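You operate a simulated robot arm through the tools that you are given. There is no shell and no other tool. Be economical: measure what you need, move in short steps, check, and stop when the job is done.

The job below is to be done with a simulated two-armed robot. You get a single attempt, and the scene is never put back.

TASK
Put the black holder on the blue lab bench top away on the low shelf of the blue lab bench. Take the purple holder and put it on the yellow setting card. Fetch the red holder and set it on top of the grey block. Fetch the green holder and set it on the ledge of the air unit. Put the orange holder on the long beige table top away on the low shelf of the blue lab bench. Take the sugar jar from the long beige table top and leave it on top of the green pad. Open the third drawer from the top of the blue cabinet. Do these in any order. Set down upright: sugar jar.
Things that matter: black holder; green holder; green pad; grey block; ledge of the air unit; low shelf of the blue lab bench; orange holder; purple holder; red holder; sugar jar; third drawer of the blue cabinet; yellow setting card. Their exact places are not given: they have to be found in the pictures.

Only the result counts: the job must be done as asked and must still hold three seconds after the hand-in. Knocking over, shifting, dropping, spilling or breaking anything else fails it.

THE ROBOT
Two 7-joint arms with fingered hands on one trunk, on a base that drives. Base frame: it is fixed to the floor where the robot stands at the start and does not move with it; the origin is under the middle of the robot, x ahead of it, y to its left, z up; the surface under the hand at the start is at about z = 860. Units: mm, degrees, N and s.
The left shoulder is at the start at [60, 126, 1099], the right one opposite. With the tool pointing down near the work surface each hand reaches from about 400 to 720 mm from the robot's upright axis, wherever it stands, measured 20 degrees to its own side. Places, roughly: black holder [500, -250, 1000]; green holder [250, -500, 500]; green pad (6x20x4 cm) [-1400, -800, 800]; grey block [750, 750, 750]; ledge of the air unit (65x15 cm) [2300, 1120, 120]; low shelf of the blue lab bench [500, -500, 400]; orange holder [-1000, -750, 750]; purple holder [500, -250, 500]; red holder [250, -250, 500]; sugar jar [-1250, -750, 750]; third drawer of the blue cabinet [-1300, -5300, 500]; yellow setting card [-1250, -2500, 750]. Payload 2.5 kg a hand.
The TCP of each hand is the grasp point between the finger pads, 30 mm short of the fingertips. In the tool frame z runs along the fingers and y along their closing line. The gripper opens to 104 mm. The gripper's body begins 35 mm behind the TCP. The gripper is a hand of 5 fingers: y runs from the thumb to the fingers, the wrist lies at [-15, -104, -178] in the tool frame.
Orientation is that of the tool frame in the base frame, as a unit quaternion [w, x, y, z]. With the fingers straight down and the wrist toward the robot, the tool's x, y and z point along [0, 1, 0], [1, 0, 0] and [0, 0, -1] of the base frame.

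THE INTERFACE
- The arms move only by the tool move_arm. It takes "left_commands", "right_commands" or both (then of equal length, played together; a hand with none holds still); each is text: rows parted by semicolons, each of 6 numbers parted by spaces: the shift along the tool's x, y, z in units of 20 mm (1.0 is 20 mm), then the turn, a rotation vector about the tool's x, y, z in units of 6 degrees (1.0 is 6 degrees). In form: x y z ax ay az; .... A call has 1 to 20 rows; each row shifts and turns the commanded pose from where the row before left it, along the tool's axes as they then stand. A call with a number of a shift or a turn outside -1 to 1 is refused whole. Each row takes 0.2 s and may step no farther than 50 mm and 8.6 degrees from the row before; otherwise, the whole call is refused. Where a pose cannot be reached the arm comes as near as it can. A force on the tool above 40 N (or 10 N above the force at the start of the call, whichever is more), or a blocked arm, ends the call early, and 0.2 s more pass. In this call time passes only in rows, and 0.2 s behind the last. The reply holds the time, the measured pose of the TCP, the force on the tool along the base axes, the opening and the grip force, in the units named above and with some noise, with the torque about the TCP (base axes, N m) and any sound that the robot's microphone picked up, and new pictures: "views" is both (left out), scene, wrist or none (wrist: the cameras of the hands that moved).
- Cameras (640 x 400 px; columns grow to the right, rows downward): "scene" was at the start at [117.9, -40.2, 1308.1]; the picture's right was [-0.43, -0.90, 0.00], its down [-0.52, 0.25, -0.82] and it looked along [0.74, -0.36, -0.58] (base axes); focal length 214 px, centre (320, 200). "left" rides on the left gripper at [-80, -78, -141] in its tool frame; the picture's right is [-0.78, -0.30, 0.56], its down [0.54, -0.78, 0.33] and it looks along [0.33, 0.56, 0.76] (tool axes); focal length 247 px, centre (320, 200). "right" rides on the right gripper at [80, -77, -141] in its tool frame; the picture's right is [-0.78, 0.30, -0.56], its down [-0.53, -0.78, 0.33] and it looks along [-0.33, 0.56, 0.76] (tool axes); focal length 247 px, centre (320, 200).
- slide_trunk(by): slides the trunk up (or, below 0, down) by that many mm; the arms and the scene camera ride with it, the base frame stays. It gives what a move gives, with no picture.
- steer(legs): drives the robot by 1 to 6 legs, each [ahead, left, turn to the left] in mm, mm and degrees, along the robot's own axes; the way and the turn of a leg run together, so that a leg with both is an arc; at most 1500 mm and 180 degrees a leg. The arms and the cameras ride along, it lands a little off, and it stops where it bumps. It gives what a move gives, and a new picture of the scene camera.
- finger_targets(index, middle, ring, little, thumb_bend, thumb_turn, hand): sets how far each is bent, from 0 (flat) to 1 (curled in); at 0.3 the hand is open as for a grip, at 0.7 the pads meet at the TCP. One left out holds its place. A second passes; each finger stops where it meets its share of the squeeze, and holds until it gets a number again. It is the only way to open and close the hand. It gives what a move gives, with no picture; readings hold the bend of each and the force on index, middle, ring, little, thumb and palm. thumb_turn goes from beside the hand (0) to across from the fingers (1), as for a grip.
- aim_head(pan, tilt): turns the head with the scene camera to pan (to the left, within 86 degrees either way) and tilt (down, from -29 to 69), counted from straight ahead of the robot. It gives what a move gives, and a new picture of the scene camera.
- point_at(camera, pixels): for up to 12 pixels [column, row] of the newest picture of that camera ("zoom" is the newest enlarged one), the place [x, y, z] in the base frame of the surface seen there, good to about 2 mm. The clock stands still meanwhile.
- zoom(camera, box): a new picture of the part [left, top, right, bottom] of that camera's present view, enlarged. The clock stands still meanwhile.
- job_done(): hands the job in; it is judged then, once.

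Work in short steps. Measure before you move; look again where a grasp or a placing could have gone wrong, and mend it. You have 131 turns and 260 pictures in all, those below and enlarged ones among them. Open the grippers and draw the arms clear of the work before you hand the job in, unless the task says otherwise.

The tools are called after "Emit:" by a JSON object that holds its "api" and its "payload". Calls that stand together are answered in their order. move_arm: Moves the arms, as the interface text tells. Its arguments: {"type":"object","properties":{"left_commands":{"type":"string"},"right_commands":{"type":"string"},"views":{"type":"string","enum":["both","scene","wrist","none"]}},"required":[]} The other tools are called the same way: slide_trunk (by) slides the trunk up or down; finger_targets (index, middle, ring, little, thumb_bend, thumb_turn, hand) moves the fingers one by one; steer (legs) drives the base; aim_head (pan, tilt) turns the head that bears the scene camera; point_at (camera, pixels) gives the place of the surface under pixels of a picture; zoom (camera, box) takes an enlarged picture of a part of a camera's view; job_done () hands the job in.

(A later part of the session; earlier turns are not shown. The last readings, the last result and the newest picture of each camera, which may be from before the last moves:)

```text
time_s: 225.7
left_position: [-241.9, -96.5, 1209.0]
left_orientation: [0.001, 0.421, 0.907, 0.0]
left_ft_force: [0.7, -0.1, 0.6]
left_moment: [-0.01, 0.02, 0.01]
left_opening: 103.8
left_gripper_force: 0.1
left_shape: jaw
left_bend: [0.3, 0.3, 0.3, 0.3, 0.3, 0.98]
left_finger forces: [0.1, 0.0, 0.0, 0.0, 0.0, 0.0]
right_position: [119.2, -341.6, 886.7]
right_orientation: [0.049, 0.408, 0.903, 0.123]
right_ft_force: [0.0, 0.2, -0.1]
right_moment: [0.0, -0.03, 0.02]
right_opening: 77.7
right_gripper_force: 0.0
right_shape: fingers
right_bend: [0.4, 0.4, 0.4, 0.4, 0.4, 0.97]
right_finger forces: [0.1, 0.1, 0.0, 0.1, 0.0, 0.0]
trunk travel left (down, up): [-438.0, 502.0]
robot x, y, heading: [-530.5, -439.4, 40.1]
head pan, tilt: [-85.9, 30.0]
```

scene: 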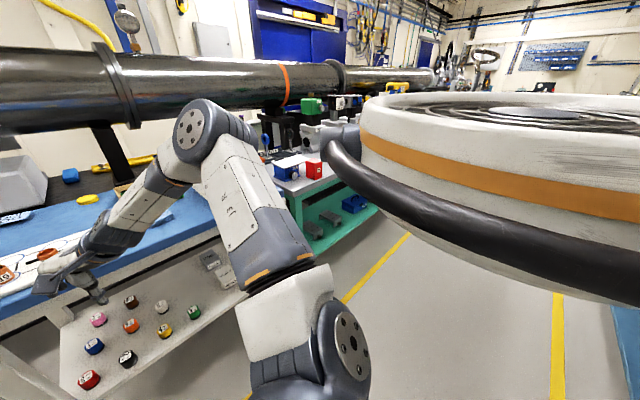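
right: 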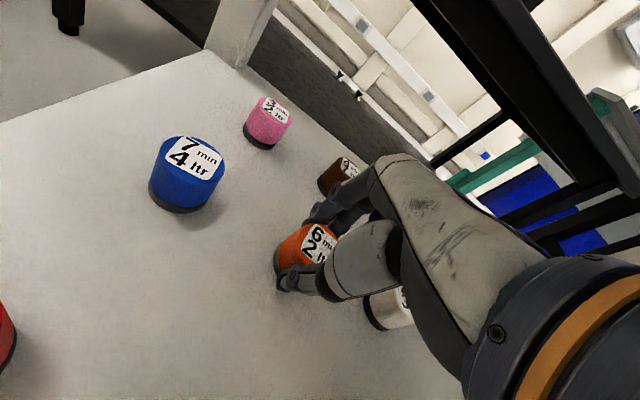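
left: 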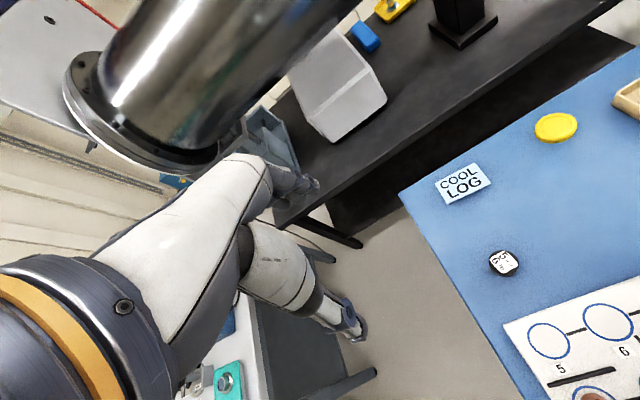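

The shelf and hand look clear and the ring should have about 40 mm to spare. I lower the trunk in two steps.

Emit:
{"api": "slide_trunk", "payload": {"by": -200}}

Emit:
{"api": "slide_trunk", "payload": {"by": -178}}

Emit:
{"api": "steer", "payload": {"legs": [[130, 0, 0]]}}

Emit:
{"api": "zoom", "payload": {"camera": "right", "box": [0, 0, 640, 400]}}

```text
time_s: 227.9
left_position: [-243.1, -96.9, 1008.3]
left_orientation: [0.0, 0.421, 0.907, 0.0]
left_ft_force: [-0.7, -0.5, -0.4]
left_moment: [0.01, -0.03, -0.02]
left_opening: 103.9
left_gripper_force: 0.0
left_shape: jaw
left_bend: [0.3, 0.3, 0.3, 0.3, 0.3, 0.98]
left_finger forces: [0.0, 0.0, 0.0, 0.0, 0.1, 0.1]
right_position: [117.8, -340.6, 685.8]
right_orientation: [0.049, 0.409, 0.903, 0.123]
right_ft_force: [0.6, -0.6, 0.2]
right_moment: [-0.02, -0.02, -0.01]
right_opening: 77.6
right_gripper_force: 0.0
right_shape: fingers
right_bend: [0.4, 0.4, 0.4, 0.4, 0.4, 0.97]
right_finger forces: [0.0, 0.0, 0.0, 0.1, 0.1, 0.1]
trunk travel left (down, up): [-238.0, 702.0]
robot x, y, heading: [-530.4, -440.0, 40.1]
head pan, tilt: [-85.9, 30.0]
```

```text
time_s: 229.8
left_position: [-240.8, -96.7, 830.4]
left_orientation: [0.001, 0.421, 0.907, -0.001]
left_ft_force: [0.1, 0.2, -0.3]
left_moment: [0.03, -0.01, -0.01]
left_opening: 104.0
left_gripper_force: 0.1
left_shape: jaw
left_bend: [0.3, 0.3, 0.3, 0.3, 0.3, 0.98]
left_finger forces: [0.0, 0.0, 0.0, 0.0, 0.1, 0.1]
right_position: [119.4, -341.2, 508.5]
right_orientation: [0.05, 0.409, 0.903, 0.125]
right_ft_force: [-0.2, 0.3, 0.5]
right_moment: [-0.03, -0.01, -0.02]
right_opening: 77.7
right_gripper_force: 0.1
right_shape: fingers
right_bend: [0.4, 0.4, 0.4, 0.4, 0.4, 0.97]
right_finger forces: [0.1, 0.0, 0.1, 0.1, 0.0, 0.1]
trunk travel left (down, up): [-60.0, 880.0]
robot x, y, heading: [-527.2, -438.2, 40.0]
head pan, tilt: [-85.9, 30.0]
```

```text
time_s: 231.1
left_position: [-140.8, -13.2, 830.5]
left_orientation: [0.001, 0.422, 0.907, 0.0]
left_ft_force: [0.0, 0.4, -1.0]
left_moment: [-0.01, -0.02, 0.03]
left_opening: 104.0
left_gripper_force: 0.0
left_shape: jaw
left_bend: [0.3, 0.3, 0.3, 0.3, 0.3, 0.98]
left_finger forces: [0.0, 0.1, 0.0, 0.0, 0.1, 0.0]
right_position: [219.6, -258.6, 508.5]
right_orientation: [0.049, 0.41, 0.903, 0.123]
right_ft_force: [0.4, -0.2, 0.3]
right_moment: [-0.02, -0.01, 0.01]
right_opening: 77.7
right_gripper_force: 0.2
right_shape: fingers
right_bend: [0.4, 0.4, 0.4, 0.4, 0.4, 0.97]
right_finger forces: [0.1, 0.0, 0.0, 0.0, 0.0, 0.0]
trunk travel left (down, up): [-60.0, 880.0]
robot x, y, heading: [-429.5, -355.1, 39.8]
head pan, tilt: [-85.9, 30.0]
```

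scene: 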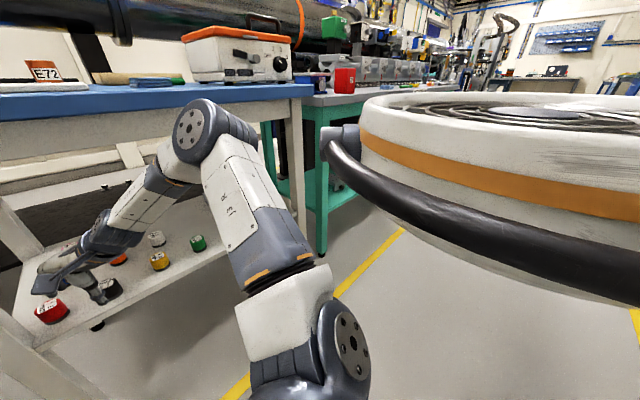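

```text
1.00 times, centred on (320, 200) of right (not enlarged: the box is as wide or as high as the picture)
```

zoom: 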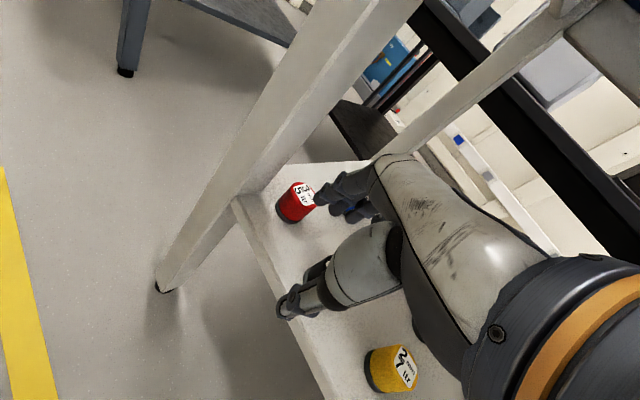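

I measure the red holder and the leg from this view.

Emit:
{"api": "point_at", "payload": {"camera": "zoom", "pixels": [[301, 193], [293, 190], [290, 208], [265, 150], [235, 200], [180, 270], [385, 365]]}}

```text
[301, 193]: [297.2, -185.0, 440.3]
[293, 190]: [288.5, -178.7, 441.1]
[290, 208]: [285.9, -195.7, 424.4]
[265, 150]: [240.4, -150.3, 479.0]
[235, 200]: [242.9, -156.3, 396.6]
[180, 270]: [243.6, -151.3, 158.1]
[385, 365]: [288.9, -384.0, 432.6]
```

The red holder's centre is about (297,-188). I drive 103 mm further and check.

Emit:
{"api": "steer", "payload": {"legs": [[103, 4, 0]]}}

Emit:
{"api": "zoom", "payload": {"camera": "right", "box": [0, 0, 640, 400]}}

```text
time_s: 232.3
left_position: [-63.4, 56.1, 831.2]
left_orientation: [0.0, 0.423, 0.906, 0.0]
left_ft_force: [0.2, 0.1, -0.4]
left_moment: [0.0, 0.02, 0.0]
left_opening: 103.9
left_gripper_force: 0.1
left_shape: jaw
left_bend: [0.3, 0.3, 0.3, 0.3, 0.3, 0.98]
left_finger forces: [0.0, 0.0, 0.0, 0.0, 0.0, 0.0]
right_position: [297.0, -189.7, 508.8]
right_orientation: [0.049, 0.41, 0.902, 0.123]
right_ft_force: [-0.6, -0.7, -0.5]
right_moment: [0.0, 0.0, -0.02]
right_opening: 77.7
right_gripper_force: 0.0
right_shape: fingers
right_bend: [0.4, 0.4, 0.4, 0.4, 0.4, 0.97]
right_finger forces: [0.0, 0.0, 0.1, 0.0, 0.1, 0.0]
trunk travel left (down, up): [-60.0, 880.0]
robot x, y, heading: [-349.9, -286.9, 40.0]
head pan, tilt: [-85.9, 30.0]
```

scene: 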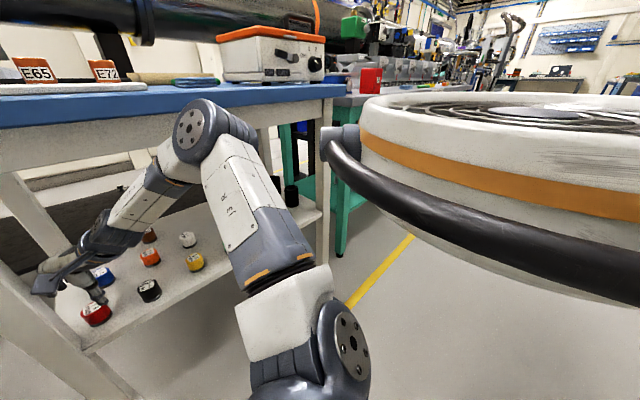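

```text
1.00 times, centred on (320, 200) of right (not enlarged: the box is as wide or as high as the picture)
```

zoom: 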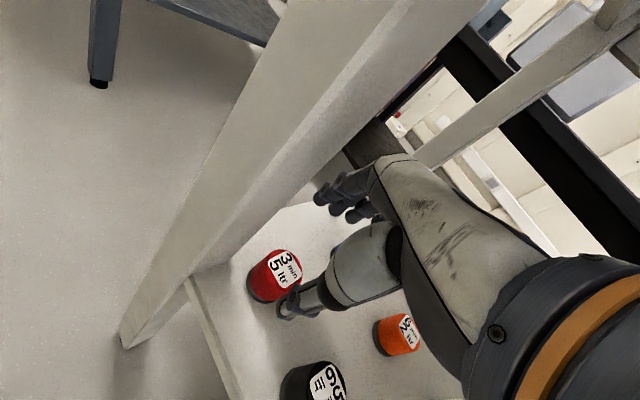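

Check red's centre once more before lowering.

Emit:
{"api": "point_at", "payload": {"camera": "zoom", "pixels": [[283, 266], [275, 252], [298, 268], [268, 270], [262, 285]]}}

```text
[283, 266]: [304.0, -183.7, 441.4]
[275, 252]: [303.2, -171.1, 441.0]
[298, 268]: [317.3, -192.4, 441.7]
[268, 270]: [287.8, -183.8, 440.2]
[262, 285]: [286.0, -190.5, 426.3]
```

Centre is about (299,-189), well aligned with the TCP. I lower, grip and lift.

Emit:
{"api": "slide_trunk", "payload": {"by": -58}}

Emit:
{"api": "finger_targets", "payload": {"hand": "right", "index": 0.72, "middle": 0.72, "ring": 0.72, "little": 0.72, "thumb_bend": 0.72}}

Emit:
{"api": "slide_trunk", "payload": {"by": 60}}

Emit:
{"api": "zoom", "payload": {"camera": "right", "box": [160, 140, 480, 340]}}

```text
time_s: 233.3
left_position: [-62.3, 56.9, 773.1]
left_orientation: [0.0, 0.423, 0.906, 0.0]
left_ft_force: [0.2, 0.3, -0.1]
left_moment: [0.0, -0.02, -0.02]
left_opening: 103.9
left_gripper_force: 0.1
left_shape: jaw
left_bend: [0.3, 0.3, 0.3, 0.3, 0.3, 0.98]
left_finger forces: [0.1, 0.0, 0.0, 0.0, 0.0, 0.0]
right_position: [296.6, -188.9, 451.3]
right_orientation: [0.049, 0.41, 0.902, 0.122]
right_ft_force: [0.5, 0.3, 0.0]
right_moment: [0.02, -0.01, -0.02]
right_opening: 77.5
right_gripper_force: 0.1
right_shape: fingers
right_bend: [0.4, 0.4, 0.4, 0.4, 0.4, 0.97]
right_finger forces: [0.0, 0.0, 0.1, 0.0, 0.0, 0.0]
trunk travel left (down, up): [-2.0, 938.0]
robot x, y, heading: [-349.7, -288.5, 39.9]
head pan, tilt: [-85.9, 30.0]
```

```text
time_s: 234.3
left_position: [-62.8, 56.5, 772.3]
left_orientation: [0.001, 0.423, 0.906, 0.001]
left_ft_force: [0.1, 0.0, 0.1]
left_moment: [0.02, -0.01, -0.02]
left_opening: 103.9
left_gripper_force: 0.0
left_shape: jaw
left_bend: [0.3, 0.3, 0.3, 0.3, 0.3, 0.98]
left_finger forces: [0.0, 0.0, 0.0, 0.1, 0.1, 0.0]
right_position: [297.2, -189.0, 451.6]
right_orientation: [0.05, 0.41, 0.902, 0.124]
right_ft_force: [1.4, 0.3, 5.8]
right_moment: [-0.06, 0.0, -0.01]
right_opening: 30.0
right_gripper_force: 14.8
right_shape: fingers
right_bend: [0.61, 0.63, 0.72, 0.72, 0.58, 0.95]
right_finger forces: [7.8, 9.1, 0.1, 0.0, 13.6, 0.0]
trunk travel left (down, up): [-2.0, 938.0]
robot x, y, heading: [-356.6, -286.2, 39.7]
head pan, tilt: [-85.9, 30.0]
```

```text
time_s: 235.3
left_position: [-61.4, 55.9, 833.6]
left_orientation: [0.0, 0.422, 0.906, -0.001]
left_ft_force: [-1.1, -1.1, -0.2]
left_moment: [0.02, 0.02, 0.02]
left_opening: 103.9
left_gripper_force: 0.0
left_shape: jaw
left_bend: [0.3, 0.3, 0.3, 0.3, 0.3, 0.98]
left_finger forces: [0.0, 0.1, 0.0, 0.0, 0.1, 0.0]
right_position: [296.5, -190.5, 510.6]
right_orientation: [0.049, 0.411, 0.902, 0.122]
right_ft_force: [-0.4, -0.4, -1.4]
right_moment: [0.04, -0.04, 0.04]
right_opening: 30.0
right_gripper_force: 14.5
right_shape: fingers
right_bend: [0.71, 0.64, 0.72, 0.72, 0.57, 0.95]
right_finger forces: [6.8, 8.3, 0.0, 0.0, 13.7, 0.0]
trunk travel left (down, up): [-62.0, 878.0]
robot x, y, heading: [-352.3, -288.5, 39.7]
head pan, tilt: [-85.9, 30.0]
```

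```text
2.00 times, centred on (320, 240) of right
```

zoom: 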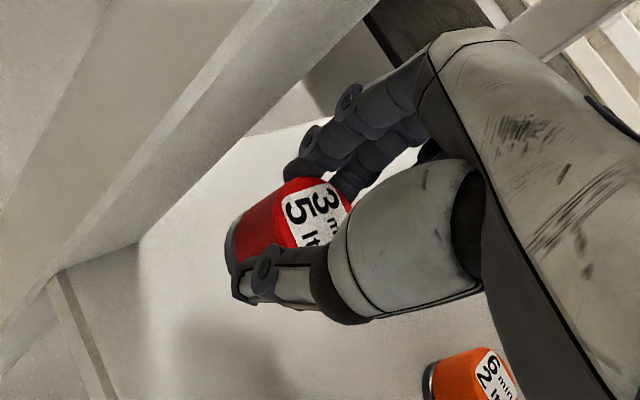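

The red holder is held. I back out, raise the trunk, and look at the grey table for the grey block.

Emit:
{"api": "steer", "payload": {"legs": [[-235, 0, 0]]}}

Emit:
{"api": "slide_trunk", "payload": {"by": 400}}

Emit:
{"api": "steer", "payload": {"legs": [[180, 180, 0]]}}

Emit:
{"api": "aim_head", "payload": {"pan": 5, "tilt": 30}}

```text
time_s: 237.0
left_position: [-244.1, -94.5, 833.4]
left_orientation: [0.0, 0.423, 0.906, 0.0]
left_ft_force: [-0.2, -1.1, -0.2]
left_moment: [-0.01, 0.01, 0.02]
left_opening: 103.8
left_gripper_force: 0.0
left_shape: jaw
left_bend: [0.3, 0.3, 0.3, 0.3, 0.3, 0.98]
left_finger forces: [0.0, 0.0, 0.0, 0.0, 0.0, 0.1]
right_position: [114.8, -342.0, 511.6]
right_orientation: [0.049, 0.411, 0.902, 0.122]
right_ft_force: [0.2, -0.3, -0.6]
right_moment: [-0.02, -0.02, -0.02]
right_opening: 29.9
right_gripper_force: 14.6
right_shape: fingers
right_bend: [0.71, 0.64, 0.72, 0.72, 0.57, 0.95]
right_finger forces: [6.7, 8.2, 0.0, 0.0, 13.6, 0.0]
trunk travel left (down, up): [-62.0, 878.0]
robot x, y, heading: [-531.5, -436.2, 39.6]
head pan, tilt: [-85.9, 30.0]
```

scene: 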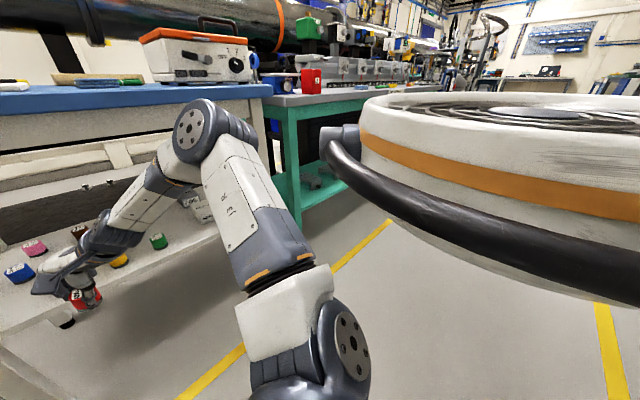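

```text
time_s: 240.9
left_position: [-244.2, -93.9, 1232.5]
left_orientation: [-0.001, 0.423, 0.906, 0.0]
left_ft_force: [-0.1, -0.1, 1.2]
left_moment: [-0.03, 0.02, 0.03]
left_opening: 103.8
left_gripper_force: 0.0
left_shape: jaw
left_bend: [0.3, 0.3, 0.3, 0.3, 0.3, 0.98]
left_finger forces: [0.0, 0.0, 0.0, 0.0, 0.1, 0.0]
right_position: [115.4, -342.0, 910.4]
right_orientation: [0.05, 0.411, 0.902, 0.123]
right_ft_force: [0.3, 0.4, -1.0]
right_moment: [0.01, -0.03, 0.03]
right_opening: 30.0
right_gripper_force: 14.2
right_shape: fingers
right_bend: [0.71, 0.64, 0.72, 0.72, 0.57, 0.95]
right_finger forces: [6.7, 8.1, 0.1, 0.1, 13.5, 0.1]
trunk travel left (down, up): [-462.0, 478.0]
robot x, y, heading: [-533.4, -437.2, 39.5]
head pan, tilt: [-85.9, 30.0]
```

```text
time_s: 242.7
left_position: [-218.1, 158.2, 1233.3]
left_orientation: [-0.001, 0.425, 0.905, -0.001]
left_ft_force: [-0.2, 0.0, -0.8]
left_moment: [-0.03, -0.02, 0.03]
left_opening: 103.6
left_gripper_force: 0.0
left_shape: jaw
left_bend: [0.3, 0.3, 0.3, 0.3, 0.3, 0.98]
left_finger forces: [0.0, 0.1, 0.0, 0.0, 0.0, 0.0]
right_position: [140.0, -90.8, 910.6]
right_orientation: [0.049, 0.412, 0.901, 0.123]
right_ft_force: [0.2, 0.7, -0.5]
right_moment: [0.0, 0.0, 0.01]
right_opening: 30.2
right_gripper_force: 14.2
right_shape: fingers
right_bend: [0.71, 0.64, 0.72, 0.72, 0.57, 0.95]
right_finger forces: [6.7, 8.2, 0.0, 0.0, 13.5, 0.1]
trunk travel left (down, up): [-462.0, 478.0]
robot x, y, heading: [-510.7, -182.2, 39.5]
head pan, tilt: [-85.9, 30.0]
```

scene: 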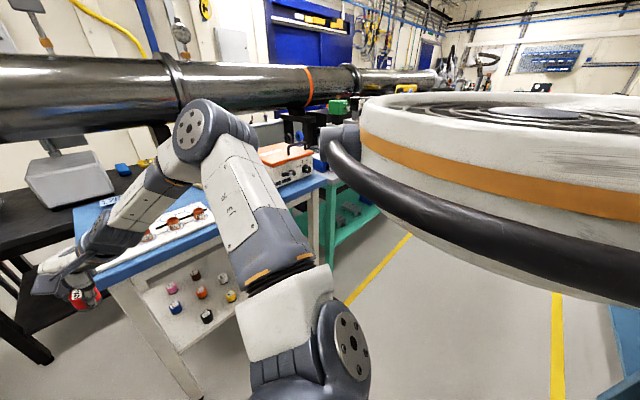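

```text
time_s: 244.4
left_position: [-218.7, 157.6, 1232.6]
left_orientation: [0.0, 0.425, 0.905, 0.0]
left_ft_force: [-0.3, 0.0, 0.0]
left_moment: [0.04, -0.04, 0.02]
left_opening: 104.0
left_gripper_force: 0.2
left_shape: jaw
left_bend: [0.3, 0.3, 0.3, 0.3, 0.3, 0.98]
left_finger forces: [0.0, 0.0, 0.0, 0.1, 0.0, 0.0]
right_position: [140.2, -90.3, 908.8]
right_orientation: [0.05, 0.413, 0.901, 0.123]
right_ft_force: [0.0, 0.1, -0.3]
right_moment: [0.01, -0.02, 0.02]
right_opening: 29.8
right_gripper_force: 14.7
right_shape: fingers
right_bend: [0.71, 0.64, 0.72, 0.72, 0.57, 0.95]
right_finger forces: [6.7, 8.2, 0.1, 0.0, 13.6, 0.1]
trunk travel left (down, up): [-462.0, 478.0]
robot x, y, heading: [-509.1, -181.9, 39.6]
head pan, tilt: [5.0, 30.0]
```

scene: 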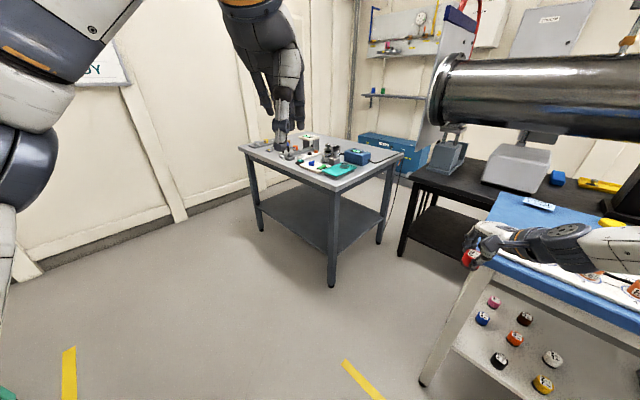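

I enlarge the grey table and the blue unit behind it.

Emit:
{"api": "zoom", "payload": {"camera": "scene", "box": [230, 110, 450, 250]}}

Emit:
{"api": "point_at", "payload": {"camera": "scene", "pixels": [[335, 183], [242, 150], [400, 155], [300, 136], [330, 285], [380, 240], [260, 228], [400, 250], [405, 160], [415, 175], [395, 145], [440, 160]]}}

```text
2.86 times, centred on (340, 180) of scene
```

zoom: 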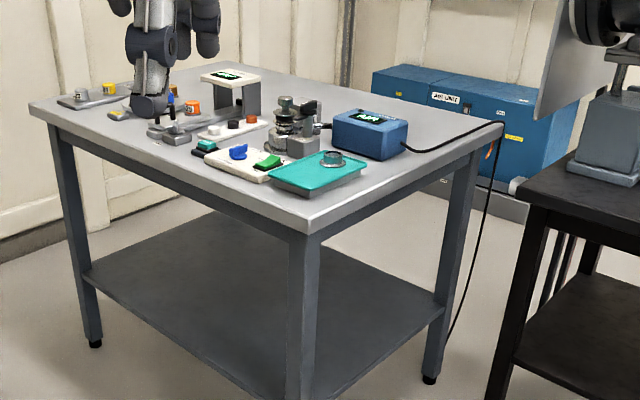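

```text
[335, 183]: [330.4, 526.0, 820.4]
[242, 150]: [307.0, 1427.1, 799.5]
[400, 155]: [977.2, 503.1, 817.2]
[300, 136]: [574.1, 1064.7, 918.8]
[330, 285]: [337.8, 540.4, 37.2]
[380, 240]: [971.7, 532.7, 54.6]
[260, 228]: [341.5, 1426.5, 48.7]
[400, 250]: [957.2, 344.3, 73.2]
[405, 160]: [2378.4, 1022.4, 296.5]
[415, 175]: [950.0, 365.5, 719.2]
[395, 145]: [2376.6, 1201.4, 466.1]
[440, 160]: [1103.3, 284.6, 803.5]
```

The grey table spans x 307–1000, y 503–1440, top z≈820. I turn to heading 0, strafe left in front of it, and look at its objects for the grey block.

Emit:
{"api": "steer", "payload": {"legs": [[0, 0, -39.6], [0, 1270, 0], [200, 0, 0]]}}

Emit:
{"api": "slide_trunk", "payload": {"by": 130}}

Emit:
{"api": "aim_head", "payload": {"pan": -15, "tilt": 30}}

Emit:
{"api": "zoom", "payload": {"camera": "scene", "box": [200, 100, 480, 275]}}

```text
time_s: 253.8
left_position: [154.6, 1153.5, 1233.5]
left_orientation: [0.0, 0.711, 0.703, 0.0]
left_ft_force: [-0.1, 0.1, 0.9]
left_moment: [-0.02, 0.0, -0.03]
left_opening: 103.8
left_gripper_force: 0.1
left_shape: jaw
left_bend: [0.3, 0.3, 0.3, 0.3, 0.3, 0.98]
left_finger forces: [0.0, 0.1, 0.0, 0.0, 0.0, 0.1]
right_position: [267.5, 733.2, 909.7]
right_orientation: [0.089, 0.699, 0.703, 0.098]
right_ft_force: [-0.5, -0.2, -0.8]
right_moment: [0.02, 0.0, 0.0]
right_opening: 29.4
right_gripper_force: 14.0
right_shape: fingers
right_bend: [0.71, 0.64, 0.72, 0.72, 0.57, 0.95]
right_finger forces: [6.7, 8.2, 0.1, 0.1, 13.2, 0.0]
trunk travel left (down, up): [-462.0, 478.0]
robot x, y, heading: [-287.3, 1078.8, -0.9]
head pan, tilt: [5.0, 30.0]
```

scene: 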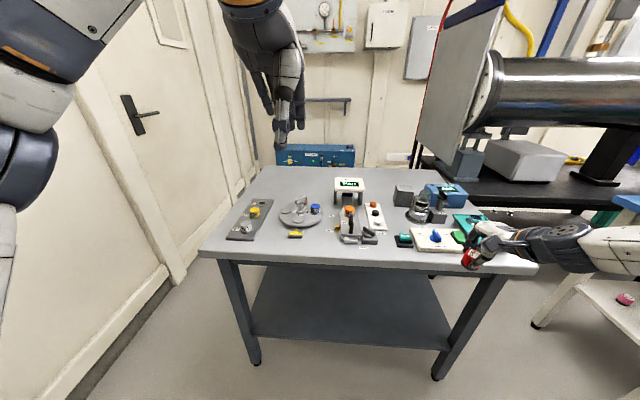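

```text
time_s: 255.4
left_position: [154.9, 1153.4, 1363.3]
left_orientation: [0.0, 0.711, 0.703, 0.0]
left_ft_force: [-0.3, -0.7, -0.7]
left_moment: [0.01, -0.02, 0.02]
left_opening: 103.7
left_gripper_force: 0.2
left_shape: jaw
left_bend: [0.3, 0.3, 0.3, 0.3, 0.3, 0.98]
left_finger forces: [0.0, 0.0, 0.0, 0.0, 0.0, 0.0]
right_position: [266.9, 731.1, 1040.6]
right_orientation: [0.089, 0.699, 0.703, 0.098]
right_ft_force: [0.3, -0.2, -0.7]
right_moment: [-0.01, -0.03, 0.01]
right_opening: 29.2
right_gripper_force: 13.8
right_shape: fingers
right_bend: [0.71, 0.64, 0.72, 0.72, 0.57, 0.95]
right_finger forces: [6.7, 8.2, 0.0, 0.1, 13.2, 0.0]
trunk travel left (down, up): [-592.0, 348.0]
robot x, y, heading: [-289.4, 1081.1, -1.2]
head pan, tilt: [5.0, 30.0]
```

```text
time_s: 256.3
left_position: [154.1, 1152.5, 1364.1]
left_orientation: [-0.001, 0.711, 0.703, 0.0]
left_ft_force: [0.1, 0.7, -0.2]
left_moment: [0.0, 0.01, -0.04]
left_opening: 103.7
left_gripper_force: 0.0
left_shape: jaw
left_bend: [0.3, 0.3, 0.3, 0.3, 0.3, 0.98]
left_finger forces: [0.0, 0.1, 0.0, 0.1, 0.1, 0.1]
right_position: [267.2, 732.3, 1041.2]
right_orientation: [0.089, 0.698, 0.704, 0.098]
right_ft_force: [0.1, -0.1, -1.6]
right_moment: [-0.01, 0.01, 0.0]
right_opening: 29.5
right_gripper_force: 13.7
right_shape: fingers
right_bend: [0.71, 0.64, 0.72, 0.72, 0.57, 0.95]
right_finger forces: [6.7, 8.1, 0.1, 0.0, 13.1, 0.0]
trunk travel left (down, up): [-592.0, 348.0]
robot x, y, heading: [-290.1, 1085.3, -0.9]
head pan, tilt: [-15.0, 30.0]
```

scene: 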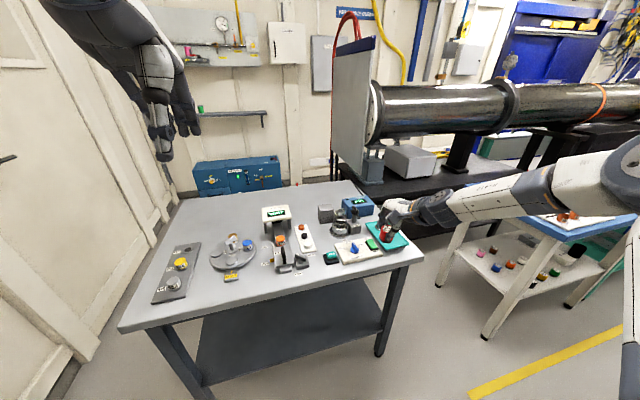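

```text
2.29 times, centred on (340, 188) of scene
```

zoom: 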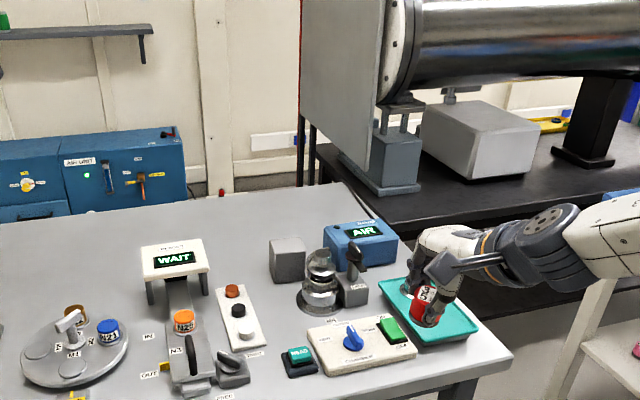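

The grey cube at zoom (287,250) is the grey block. I measure it and its neighbours.

Emit:
{"api": "point_at", "payload": {"camera": "zoom", "pixels": [[288, 244], [272, 252], [302, 250], [275, 240], [300, 238], [288, 265], [320, 262], [350, 222], [356, 250], [345, 240], [232, 292], [170, 245]]}}

```text
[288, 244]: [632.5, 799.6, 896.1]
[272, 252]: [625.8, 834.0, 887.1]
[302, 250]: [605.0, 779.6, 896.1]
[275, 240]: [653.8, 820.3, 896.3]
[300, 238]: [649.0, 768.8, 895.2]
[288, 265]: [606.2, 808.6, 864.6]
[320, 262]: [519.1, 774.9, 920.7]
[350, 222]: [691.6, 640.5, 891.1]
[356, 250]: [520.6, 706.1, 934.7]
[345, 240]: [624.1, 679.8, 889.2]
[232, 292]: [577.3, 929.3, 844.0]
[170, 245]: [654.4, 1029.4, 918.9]
```

The block's top centre is about (632,800) at z=896. I extend the arm 60 mm and drive so the holder comes above it (hand at z≈1040).

Emit:
{"api": "move_arm", "payload": {"right_commands": "0 0.966 0.259 0 0 0; 0 0.966 0.259 0 0 0; 0 0.966 0.259 0 0 0", "views": "none"}}

Emit:
{"api": "steer", "payload": {"legs": [[0, 73, 0], [300, 0, 0]]}}

Emit:
{"api": "zoom", "payload": {"camera": "right", "box": [0, 0, 640, 400]}}

```text
time_s: 257.1
left_position: [154.7, 1154.3, 1363.3]
left_orientation: [-0.001, 0.711, 0.703, 0.0]
left_ft_force: [0.3, 0.4, 0.4]
left_moment: [0.0, -0.01, 0.0]
left_opening: 103.9
left_gripper_force: 0.1
left_shape: jaw
left_bend: [0.3, 0.3, 0.3, 0.3, 0.3, 0.98]
left_finger forces: [0.1, 0.1, 0.0, 0.0, 0.1, 0.1]
right_position: [327.7, 733.8, 1041.2]
right_orientation: [0.088, 0.698, 0.704, 0.098]
right_ft_force: [-0.5, -0.6, 0.0]
right_moment: [0.02, 0.0, 0.01]
right_opening: 29.3
right_gripper_force: 13.7
right_shape: fingers
right_bend: [0.71, 0.64, 0.72, 0.72, 0.57, 0.95]
right_finger forces: [6.7, 8.2, 0.0, 0.1, 13.2, 0.2]
trunk travel left (down, up): [-592.0, 348.0]
robot x, y, heading: [-291.1, 1079.1, -1.0]
head pan, tilt: [-15.0, 30.0]
```

```text
time_s: 259.7
left_position: [457.5, 1217.9, 1362.7]
left_orientation: [0.0, 0.713, 0.702, 0.001]
left_ft_force: [-0.7, -0.1, -0.7]
left_moment: [0.03, -0.02, 0.02]
left_opening: 104.1
left_gripper_force: 0.0
left_shape: jaw
left_bend: [0.3, 0.3, 0.3, 0.3, 0.3, 0.98]
left_finger forces: [0.0, 0.1, 0.0, 0.0, 0.0, 0.0]
right_position: [627.8, 796.9, 1040.8]
right_orientation: [0.09, 0.701, 0.701, 0.098]
right_ft_force: [0.5, -0.3, -1.0]
right_moment: [-0.04, 0.05, -0.03]
right_opening: 29.1
right_gripper_force: 13.8
right_shape: fingers
right_bend: [0.71, 0.64, 0.72, 0.72, 0.57, 0.95]
right_finger forces: [6.5, 8.2, 0.1, 0.1, 13.1, 0.0]
trunk travel left (down, up): [-592.0, 348.0]
robot x, y, heading: [18.3, 1149.2, -1.1]
head pan, tilt: [-15.0, 30.0]
```

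scene: 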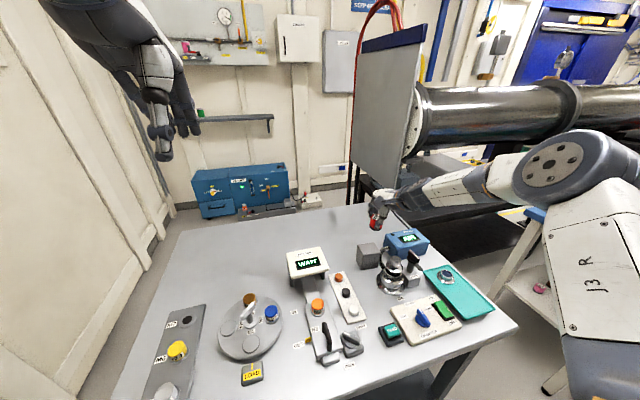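

```text
1.00 times, centred on (320, 200) of right (not enlarged: the box is as wide or as high as the picture)
```

zoom: 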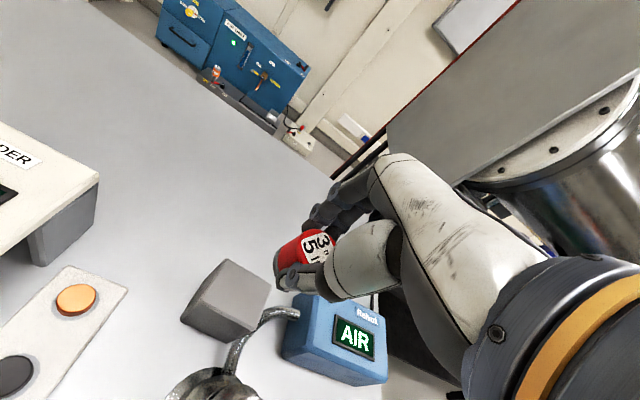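

I measure the block's top corners from the wrist camera.

Emit:
{"api": "point_at", "payload": {"camera": "zoom", "pixels": [[228, 263], [268, 288], [248, 325], [188, 312], [240, 290], [225, 285], [215, 320], [270, 320], [300, 310]]}}

```text
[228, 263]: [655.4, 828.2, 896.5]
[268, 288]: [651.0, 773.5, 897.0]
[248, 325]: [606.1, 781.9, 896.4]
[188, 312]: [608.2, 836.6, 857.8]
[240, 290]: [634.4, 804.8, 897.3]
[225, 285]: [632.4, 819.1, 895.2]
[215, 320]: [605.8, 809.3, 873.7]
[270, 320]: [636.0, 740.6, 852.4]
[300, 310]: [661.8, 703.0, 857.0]
```

Block top centre is (630,805). I shift 8 mm left and lower 84 mm by the trunk, then look.

Emit:
{"api": "move_arm", "payload": {"right_commands": "0.4 0.1 0 0 0 0", "views": "none"}}

Emit:
{"api": "slide_trunk", "payload": {"by": -84}}

Emit:
{"api": "zoom", "payload": {"camera": "right", "box": [160, 140, 480, 340]}}

Emit:
{"api": "zoom", "payload": {"camera": "scene", "box": [320, 170, 460, 310]}}

```text
time_s: 260.1
left_position: [457.2, 1218.8, 1364.3]
left_orientation: [0.0, 0.713, 0.701, 0.001]
left_ft_force: [-0.3, 0.3, 1.2]
left_moment: [0.01, 0.02, 0.0]
left_opening: 103.8
left_gripper_force: 0.3
left_shape: jaw
left_bend: [0.3, 0.3, 0.3, 0.3, 0.3, 0.98]
left_finger forces: [0.1, 0.0, 0.0, 0.0, 0.0, 0.0]
right_position: [629.9, 804.4, 1041.5]
right_orientation: [0.089, 0.701, 0.701, 0.097]
right_ft_force: [0.0, -0.3, 0.0]
right_moment: [-0.03, -0.01, -0.01]
right_opening: 29.1
right_gripper_force: 13.6
right_shape: fingers
right_bend: [0.71, 0.64, 0.72, 0.72, 0.57, 0.95]
right_finger forces: [6.6, 8.2, 0.0, 0.0, 13.1, 0.0]
trunk travel left (down, up): [-592.0, 348.0]
robot x, y, heading: [14.8, 1150.1, -1.2]
head pan, tilt: [-15.0, 30.0]
```

```text
time_s: 261.3
left_position: [456.3, 1219.7, 1279.0]
left_orientation: [0.001, 0.713, 0.701, 0.0]
left_ft_force: [0.3, -0.9, -0.4]
left_moment: [0.03, -0.02, 0.02]
left_opening: 104.0
left_gripper_force: 0.0
left_shape: jaw
left_bend: [0.3, 0.3, 0.3, 0.3, 0.3, 0.98]
left_finger forces: [0.0, 0.1, 0.1, 0.0, 0.0, 0.1]
right_position: [630.1, 804.8, 957.2]
right_orientation: [0.09, 0.7, 0.702, 0.098]
right_ft_force: [0.0, 0.1, 0.0]
right_moment: [0.0, 0.0, -0.04]
right_opening: 29.6
right_gripper_force: 13.7
right_shape: fingers
right_bend: [0.71, 0.64, 0.72, 0.72, 0.57, 0.95]
right_finger forces: [6.7, 8.2, 0.1, 0.0, 13.2, 0.1]
trunk travel left (down, up): [-508.0, 432.0]
robot x, y, heading: [13.1, 1144.7, -1.0]
head pan, tilt: [-15.0, 30.0]
```

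```text
2.00 times, centred on (320, 240) of right
```

zoom: 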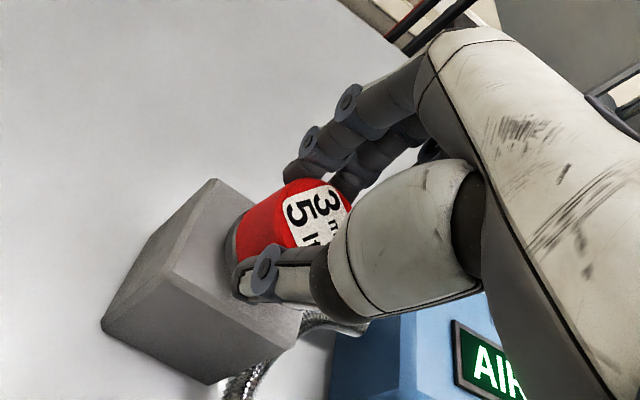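

```text
2.86 times, centred on (390, 240) of scene
```

zoom: 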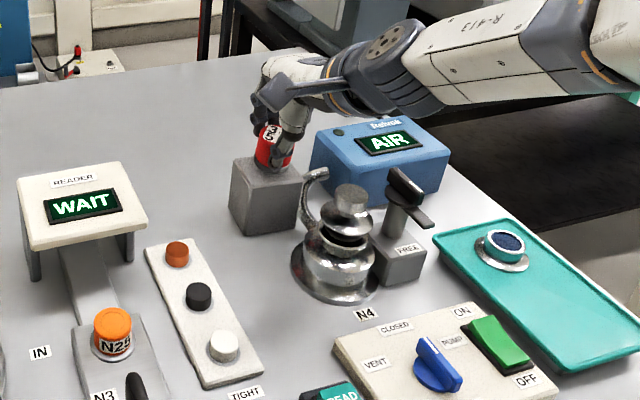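

The holder is just above the block's middle. I lower 7 mm and read the force.

Emit:
{"api": "slide_trunk", "payload": {"by": -7}}

Emit:
{"api": "slide_trunk", "payload": {"by": -2}}

```text
time_s: 261.9
left_position: [455.7, 1218.9, 1272.1]
left_orientation: [0.001, 0.713, 0.701, 0.001]
left_ft_force: [0.0, -0.2, 0.3]
left_moment: [-0.02, 0.02, -0.05]
left_opening: 104.0
left_gripper_force: 0.1
left_shape: jaw
left_bend: [0.3, 0.3, 0.3, 0.3, 0.3, 0.98]
left_finger forces: [0.0, 0.1, 0.1, 0.0, 0.1, 0.0]
right_position: [628.8, 803.9, 950.1]
right_orientation: [0.089, 0.7, 0.701, 0.098]
right_ft_force: [0.0, 0.3, -0.9]
right_moment: [0.04, -0.01, 0.0]
right_opening: 29.5
right_gripper_force: 13.9
right_shape: fingers
right_bend: [0.71, 0.64, 0.72, 0.72, 0.57, 0.95]
right_finger forces: [6.6, 8.3, 0.0, 0.0, 13.2, 0.0]
trunk travel left (down, up): [-501.0, 439.0]
robot x, y, heading: [14.6, 1151.1, -1.4]
head pan, tilt: [-15.0, 30.0]
```

```text
time_s: 262.4
left_position: [456.9, 1218.4, 1270.5]
left_orientation: [0.0, 0.713, 0.701, 0.001]
left_ft_force: [0.2, -0.5, 0.1]
left_moment: [-0.02, 0.01, 0.02]
left_opening: 104.1
left_gripper_force: 0.1
left_shape: jaw
left_bend: [0.3, 0.3, 0.3, 0.3, 0.3, 0.98]
left_finger forces: [0.0, 0.0, 0.0, 0.0, 0.0, 0.1]
right_position: [629.3, 805.4, 949.7]
right_orientation: [0.089, 0.701, 0.701, 0.098]
right_ft_force: [0.0, -0.6, 0.7]
right_moment: [-0.03, 0.05, 0.0]
right_opening: 29.3
right_gripper_force: 14.1
right_shape: fingers
right_bend: [0.71, 0.64, 0.72, 0.72, 0.57, 0.95]
right_finger forces: [6.8, 8.3, 0.0, 0.0, 13.4, 0.0]
trunk travel left (down, up): [-499.0, 441.0]
robot x, y, heading: [14.8, 1149.2, -1.0]
head pan, tilt: [-15.0, 30.0]
```

It touches (force turned upward). I release in two stages and raise the trunk.

Emit:
{"api": "finger_targets", "payload": {"hand": "right", "index": 0.55, "middle": 0.55, "ring": 0.55, "little": 0.55, "thumb_bend": 0.52}}

Emit:
{"api": "finger_targets", "payload": {"hand": "right", "index": 0.4, "middle": 0.4, "ring": 0.4, "little": 0.4, "thumb_bend": 0.4}}

Emit:
{"api": "slide_trunk", "payload": {"by": 150}}

Emit:
{"api": "zoom", "payload": {"camera": "scene", "box": [320, 170, 460, 310]}}

```text
time_s: 263.4
left_position: [455.3, 1219.3, 1270.2]
left_orientation: [0.002, 0.713, 0.701, 0.0]
left_ft_force: [0.7, 0.6, 0.6]
left_moment: [0.04, -0.01, 0.01]
left_opening: 103.9
left_gripper_force: 0.0
left_shape: jaw
left_bend: [0.3, 0.3, 0.3, 0.3, 0.3, 0.98]
left_finger forces: [0.0, 0.0, 0.0, 0.0, 0.1, 0.0]
right_position: [630.0, 805.5, 949.5]
right_orientation: [0.089, 0.7, 0.702, 0.098]
right_ft_force: [0.4, -0.4, 0.2]
right_moment: [0.0, -0.03, 0.02]
right_opening: 43.1
right_gripper_force: 0.1
right_shape: fingers
right_bend: [0.55, 0.55, 0.55, 0.55, 0.52, 0.97]
right_finger forces: [0.0, 0.0, 0.0, 0.0, 0.1, 0.1]
trunk travel left (down, up): [-499.0, 441.0]
robot x, y, heading: [13.5, 1150.9, -1.3]
head pan, tilt: [-15.0, 30.0]
```

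```text
time_s: 264.4
left_position: [457.3, 1218.6, 1271.4]
left_orientation: [0.001, 0.713, 0.701, 0.0]
left_ft_force: [-0.8, -0.4, -0.7]
left_moment: [-0.01, -0.02, 0.0]
left_opening: 103.7
left_gripper_force: 0.0
left_shape: jaw
left_bend: [0.3, 0.3, 0.3, 0.3, 0.3, 0.98]
left_finger forces: [0.0, 0.0, 0.0, 0.0, 0.0, 0.0]
right_position: [629.2, 804.7, 948.9]
right_orientation: [0.089, 0.7, 0.701, 0.097]
right_ft_force: [0.1, 0.8, -0.9]
right_moment: [-0.01, 0.0, -0.01]
right_opening: 77.6
right_gripper_force: 0.0
right_shape: fingers
right_bend: [0.4, 0.4, 0.4, 0.4, 0.4, 0.97]
right_finger forces: [0.0, 0.0, 0.0, 0.0, 0.0, 0.0]
trunk travel left (down, up): [-499.0, 441.0]
robot x, y, heading: [15.7, 1148.7, -1.5]
head pan, tilt: [-15.0, 30.0]
```

```text
time_s: 266.2
left_position: [456.6, 1219.3, 1420.9]
left_orientation: [0.001, 0.713, 0.701, 0.0]
left_ft_force: [-0.7, -0.7, -0.3]
left_moment: [-0.03, 0.0, 0.01]
left_opening: 103.9
left_gripper_force: 0.1
left_shape: jaw
left_bend: [0.3, 0.3, 0.3, 0.3, 0.3, 0.98]
left_finger forces: [0.1, 0.0, 0.1, 0.0, 0.1, 0.1]
right_position: [630.4, 805.0, 1098.7]
right_orientation: [0.089, 0.7, 0.701, 0.098]
right_ft_force: [1.5, 0.4, -0.6]
right_moment: [-0.02, 0.01, -0.01]
right_opening: 77.4
right_gripper_force: 0.0
right_shape: fingers
right_bend: [0.4, 0.4, 0.4, 0.4, 0.4, 0.97]
right_finger forces: [0.1, 0.0, 0.1, 0.0, 0.0, 0.1]
trunk travel left (down, up): [-649.0, 291.0]
robot x, y, heading: [11.8, 1148.3, -1.2]
head pan, tilt: [-15.0, 30.0]
```

```text
2.86 times, centred on (390, 240) of scene
```

zoom: 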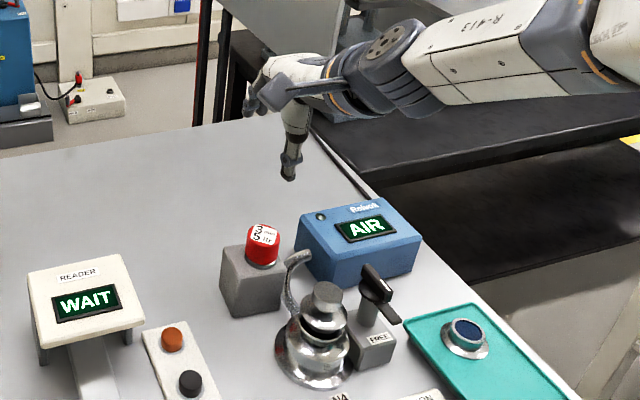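

The red holder stands on the block. While here I survey the air unit, its ledge, and the way to it.

Emit:
{"api": "aim_head", "payload": {"pan": 10, "tilt": 20}}

Emit:
{"api": "zoom", "payload": {"camera": "scene", "box": [200, 120, 460, 280]}}

```text
time_s: 267.1
left_position: [456.5, 1218.2, 1420.5]
left_orientation: [0.001, 0.713, 0.701, 0.0]
left_ft_force: [-0.4, 0.0, 0.7]
left_moment: [-0.01, -0.04, 0.0]
left_opening: 104.0
left_gripper_force: 0.0
left_shape: jaw
left_bend: [0.3, 0.3, 0.3, 0.3, 0.3, 0.98]
left_finger forces: [0.0, 0.0, 0.0, 0.1, 0.0, 0.1]
right_position: [629.8, 804.4, 1099.2]
right_orientation: [0.089, 0.7, 0.701, 0.098]
right_ft_force: [-0.6, -0.4, 0.1]
right_moment: [0.0, 0.02, 0.02]
right_opening: 77.4
right_gripper_force: 0.1
right_shape: fingers
right_bend: [0.4, 0.4, 0.4, 0.4, 0.4, 0.97]
right_finger forces: [0.1, 0.0, 0.0, 0.1, 0.0, 0.0]
trunk travel left (down, up): [-649.0, 291.0]
robot x, y, heading: [14.8, 1148.3, -1.4]
head pan, tilt: [10.0, 20.0]
```

scene: 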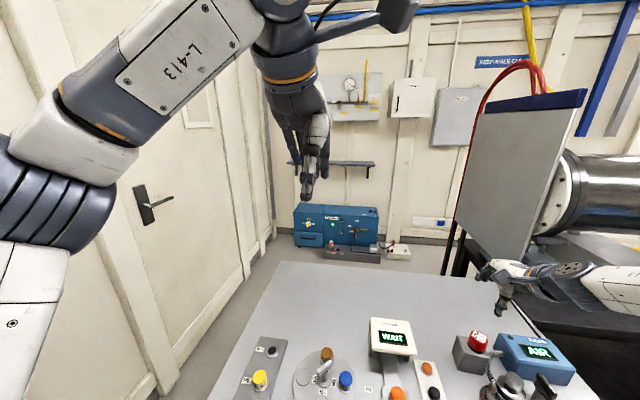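

```text
2.46 times, centred on (330, 200) of scene
```

zoom: 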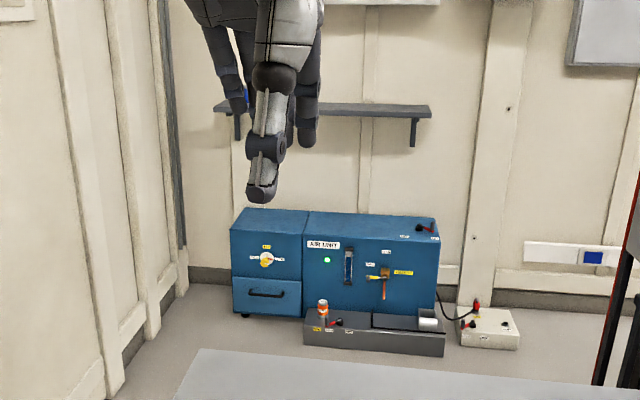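

Emit:
{"api": "point_at", "payload": {"camera": "zoom", "pixels": [[320, 335], [310, 320], [440, 333], [375, 322], [410, 330], [372, 340], [324, 308], [428, 322], [340, 322], [150, 350], [185, 290], [480, 330]]}}

Emit:
{"api": "point_at", "payload": {"camera": "scene", "pixels": [[200, 370], [250, 280], [270, 240], [330, 262], [60, 300], [500, 290], [470, 260], [275, 285]]}}

```text
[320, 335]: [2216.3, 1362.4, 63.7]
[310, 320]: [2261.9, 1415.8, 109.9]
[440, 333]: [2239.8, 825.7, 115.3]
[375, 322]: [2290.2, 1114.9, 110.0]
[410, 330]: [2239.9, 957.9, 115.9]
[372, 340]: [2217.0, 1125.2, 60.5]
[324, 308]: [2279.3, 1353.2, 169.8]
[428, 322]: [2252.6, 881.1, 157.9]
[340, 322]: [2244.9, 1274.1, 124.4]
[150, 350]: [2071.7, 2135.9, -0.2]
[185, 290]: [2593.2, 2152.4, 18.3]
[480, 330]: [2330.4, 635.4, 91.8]
```

```text
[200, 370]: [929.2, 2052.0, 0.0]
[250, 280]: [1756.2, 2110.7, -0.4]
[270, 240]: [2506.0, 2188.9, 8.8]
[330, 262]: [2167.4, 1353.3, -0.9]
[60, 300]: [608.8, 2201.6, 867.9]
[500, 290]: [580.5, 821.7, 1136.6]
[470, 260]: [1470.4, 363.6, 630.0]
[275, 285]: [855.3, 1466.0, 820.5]
```

The ledge top is at z≈112 (x from 2216, y 800–1440), reachable by the left corridor. First I test in free space whether the arm can reach that low: I back off, lower the trunk fully and try to lower the hand.

Emit:
{"api": "steer", "payload": {"legs": [[-530, 0, 0], [0, -450, 0]]}}

Emit:
{"api": "slide_trunk", "payload": {"by": -400}}

Emit:
{"api": "slide_trunk", "payload": {"by": -240}}

Emit:
{"api": "move_arm", "payload": {"right_commands": "0 -0.26 0.96 0.5 0 0; 0 -0.26 0.96 0.5 0 0; 0 -0.2 0.98 0.5 0 0; 0 -0.2 0.98 0.5 0 0; 0 -0.1 1 0.5 0 0; 0 0 1 0 0 0; 0 0 1 0 0 0; 0 0 1 0 0 0; 0 0 1 0 0 0; 0 0 1 0 0 0; 0 0 1 0 0 0; 0 0 1 0 0 0; 0 0 1 0 0 0", "views": "scene"}}

```text
time_s: 272.4
left_position: [-81.7, 785.0, 1420.6]
left_orientation: [0.0, 0.709, 0.705, 0.0]
left_ft_force: [0.2, -0.1, -0.2]
left_moment: [0.0, -0.03, 0.01]
left_opening: 103.9
left_gripper_force: 0.1
left_shape: jaw
left_bend: [0.3, 0.3, 0.3, 0.3, 0.3, 0.98]
left_finger forces: [0.0, 0.1, 0.0, 0.0, 0.1, 0.0]
right_position: [96.1, 374.3, 1100.0]
right_orientation: [0.089, 0.696, 0.705, 0.098]
right_ft_force: [0.0, -0.3, 0.3]
right_moment: [-0.03, 0.04, 0.0]
right_opening: 77.6
right_gripper_force: 0.1
right_shape: fingers
right_bend: [0.4, 0.4, 0.4, 0.4, 0.4, 0.97]
right_finger forces: [0.1, 0.1, 0.0, 0.1, 0.0, 0.1]
trunk travel left (down, up): [-649.0, 291.0]
robot x, y, heading: [-521.3, 711.9, -0.8]
head pan, tilt: [10.0, 20.0]
```

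scene: 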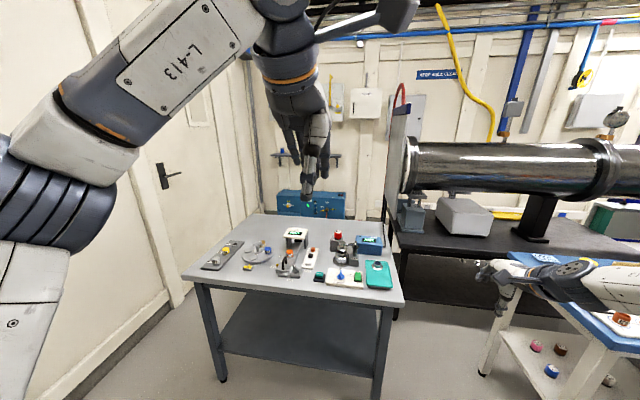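

```text
time_s: 276.3
left_position: [-80.7, 785.8, 1020.3]
left_orientation: [0.001, 0.709, 0.705, 0.0]
left_ft_force: [0.1, -0.2, -0.1]
left_moment: [0.01, -0.01, 0.0]
left_opening: 103.8
left_gripper_force: 0.0
left_shape: jaw
left_bend: [0.3, 0.3, 0.3, 0.3, 0.3, 0.98]
left_finger forces: [0.1, 0.0, 0.0, 0.0, 0.0, 0.0]
right_position: [95.8, 373.9, 699.7]
right_orientation: [0.089, 0.696, 0.705, 0.099]
right_ft_force: [-0.1, 0.2, -0.2]
right_moment: [-0.05, 0.0, 0.04]
right_opening: 77.5
right_gripper_force: 0.0
right_shape: fingers
right_bend: [0.4, 0.4, 0.4, 0.4, 0.4, 0.97]
right_finger forces: [0.1, 0.1, 0.0, 0.0, 0.1, 0.0]
trunk travel left (down, up): [-249.0, 691.0]
robot x, y, heading: [-523.9, 712.9, -0.8]
head pan, tilt: [10.0, 20.0]
```

```text
time_s: 278.8
left_position: [-80.6, 785.3, 779.6]
left_orientation: [0.0, 0.709, 0.705, 0.0]
left_ft_force: [0.2, 0.8, -0.4]
left_moment: [0.02, 0.0, 0.01]
left_opening: 103.9
left_gripper_force: 0.1
left_shape: jaw
left_bend: [0.3, 0.3, 0.3, 0.3, 0.3, 0.98]
left_finger forces: [0.1, 0.1, 0.0, 0.1, 0.0, 0.0]
right_position: [95.7, 374.1, 458.5]
right_orientation: [0.089, 0.697, 0.705, 0.098]
right_ft_force: [0.4, 0.1, -0.3]
right_moment: [-0.02, -0.02, 0.02]
right_opening: 77.4
right_gripper_force: 0.1
right_shape: fingers
right_bend: [0.4, 0.4, 0.4, 0.4, 0.4, 0.97]
right_finger forces: [0.0, 0.0, 0.0, 0.0, 0.0, 0.0]
trunk travel left (down, up): [-9.0, 931.0]
robot x, y, heading: [-521.4, 709.1, -0.6]
head pan, tilt: [10.0, 20.0]
```

```text
time_s: 281.6
left_position: [-80.6, 785.9, 780.2]
left_orientation: [0.001, 0.709, 0.706, 0.001]
left_ft_force: [-0.1, 0.4, 0.1]
left_moment: [0.0, -0.02, 0.0]
left_opening: 103.9
left_gripper_force: 0.1
left_shape: jaw
left_bend: [0.3, 0.3, 0.3, 0.3, 0.3, 0.98]
left_finger forces: [0.1, 0.0, 0.0, 0.0, 0.0, 0.1]
right_position: [24.8, 381.9, 312.9]
right_orientation: [-0.004, 0.702, 0.712, 0.007]
right_ft_force: [-0.1, -0.2, 0.0]
right_moment: [-0.01, 0.01, -0.02]
right_opening: 77.4
right_gripper_force: 0.1
right_shape: fingers
right_bend: [0.4, 0.4, 0.4, 0.4, 0.4, 0.97]
right_finger forces: [0.0, 0.0, 0.0, 0.1, 0.0, 0.0]
right hand out of reach, approached as far as the arm can: row 4, 5, 6, 7, 8, 9, 10, 11, 12, 13
trunk travel left (down, up): [-9.0, 931.0]
robot x, y, heading: [-522.4, 712.9, -0.5]
head pan, tilt: [10.0, 20.0]
```

scene: 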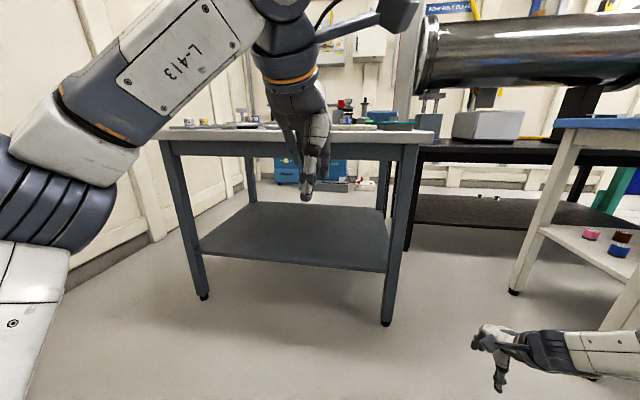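

The arm reached only z=313 with the trunk at its lowest. I try nearer to the body, moving back and down together.

Emit:
{"api": "move_arm", "payload": {"right_commands": "0 -1 0.5 0 0 0; 0 -1 0.5 0 0 0; 0 -1 1 0 0 0; 0 -1 1 0 0 0; 0 -1 1 0 0 0; 0 -1 1 0 0 0; 0 -0.5 1 0 0 0; 0 0 1 0 0 0", "views": "none"}}

```text
time_s: 283.4
left_position: [-79.5, 785.2, 780.4]
left_orientation: [0.001, 0.709, 0.706, 0.001]
left_ft_force: [0.9, 0.5, -0.7]
left_moment: [0.0, -0.01, 0.04]
left_opening: 103.9
left_gripper_force: 0.0
left_shape: jaw
left_bend: [0.3, 0.3, 0.3, 0.3, 0.3, 0.98]
left_finger forces: [0.0, 0.0, 0.0, 0.0, 0.0, 0.0]
right_position: [-102.6, 381.6, 247.7]
right_orientation: [-0.003, 0.702, 0.712, 0.006]
right_ft_force: [-0.3, 0.1, -0.1]
right_moment: [0.03, -0.01, -0.02]
right_opening: 77.7
right_gripper_force: 0.0
right_shape: fingers
right_bend: [0.4, 0.4, 0.4, 0.4, 0.4, 0.97]
right_finger forces: [0.0, 0.0, 0.0, 0.0, 0.0, 0.1]
right hand out of reach, approached as far as the arm can: row 3, 4, 5, 6, 7, 8
trunk travel left (down, up): [-9.0, 931.0]
robot x, y, heading: [-520.6, 712.3, -0.9]
head pan, tilt: [10.0, 20.0]
```

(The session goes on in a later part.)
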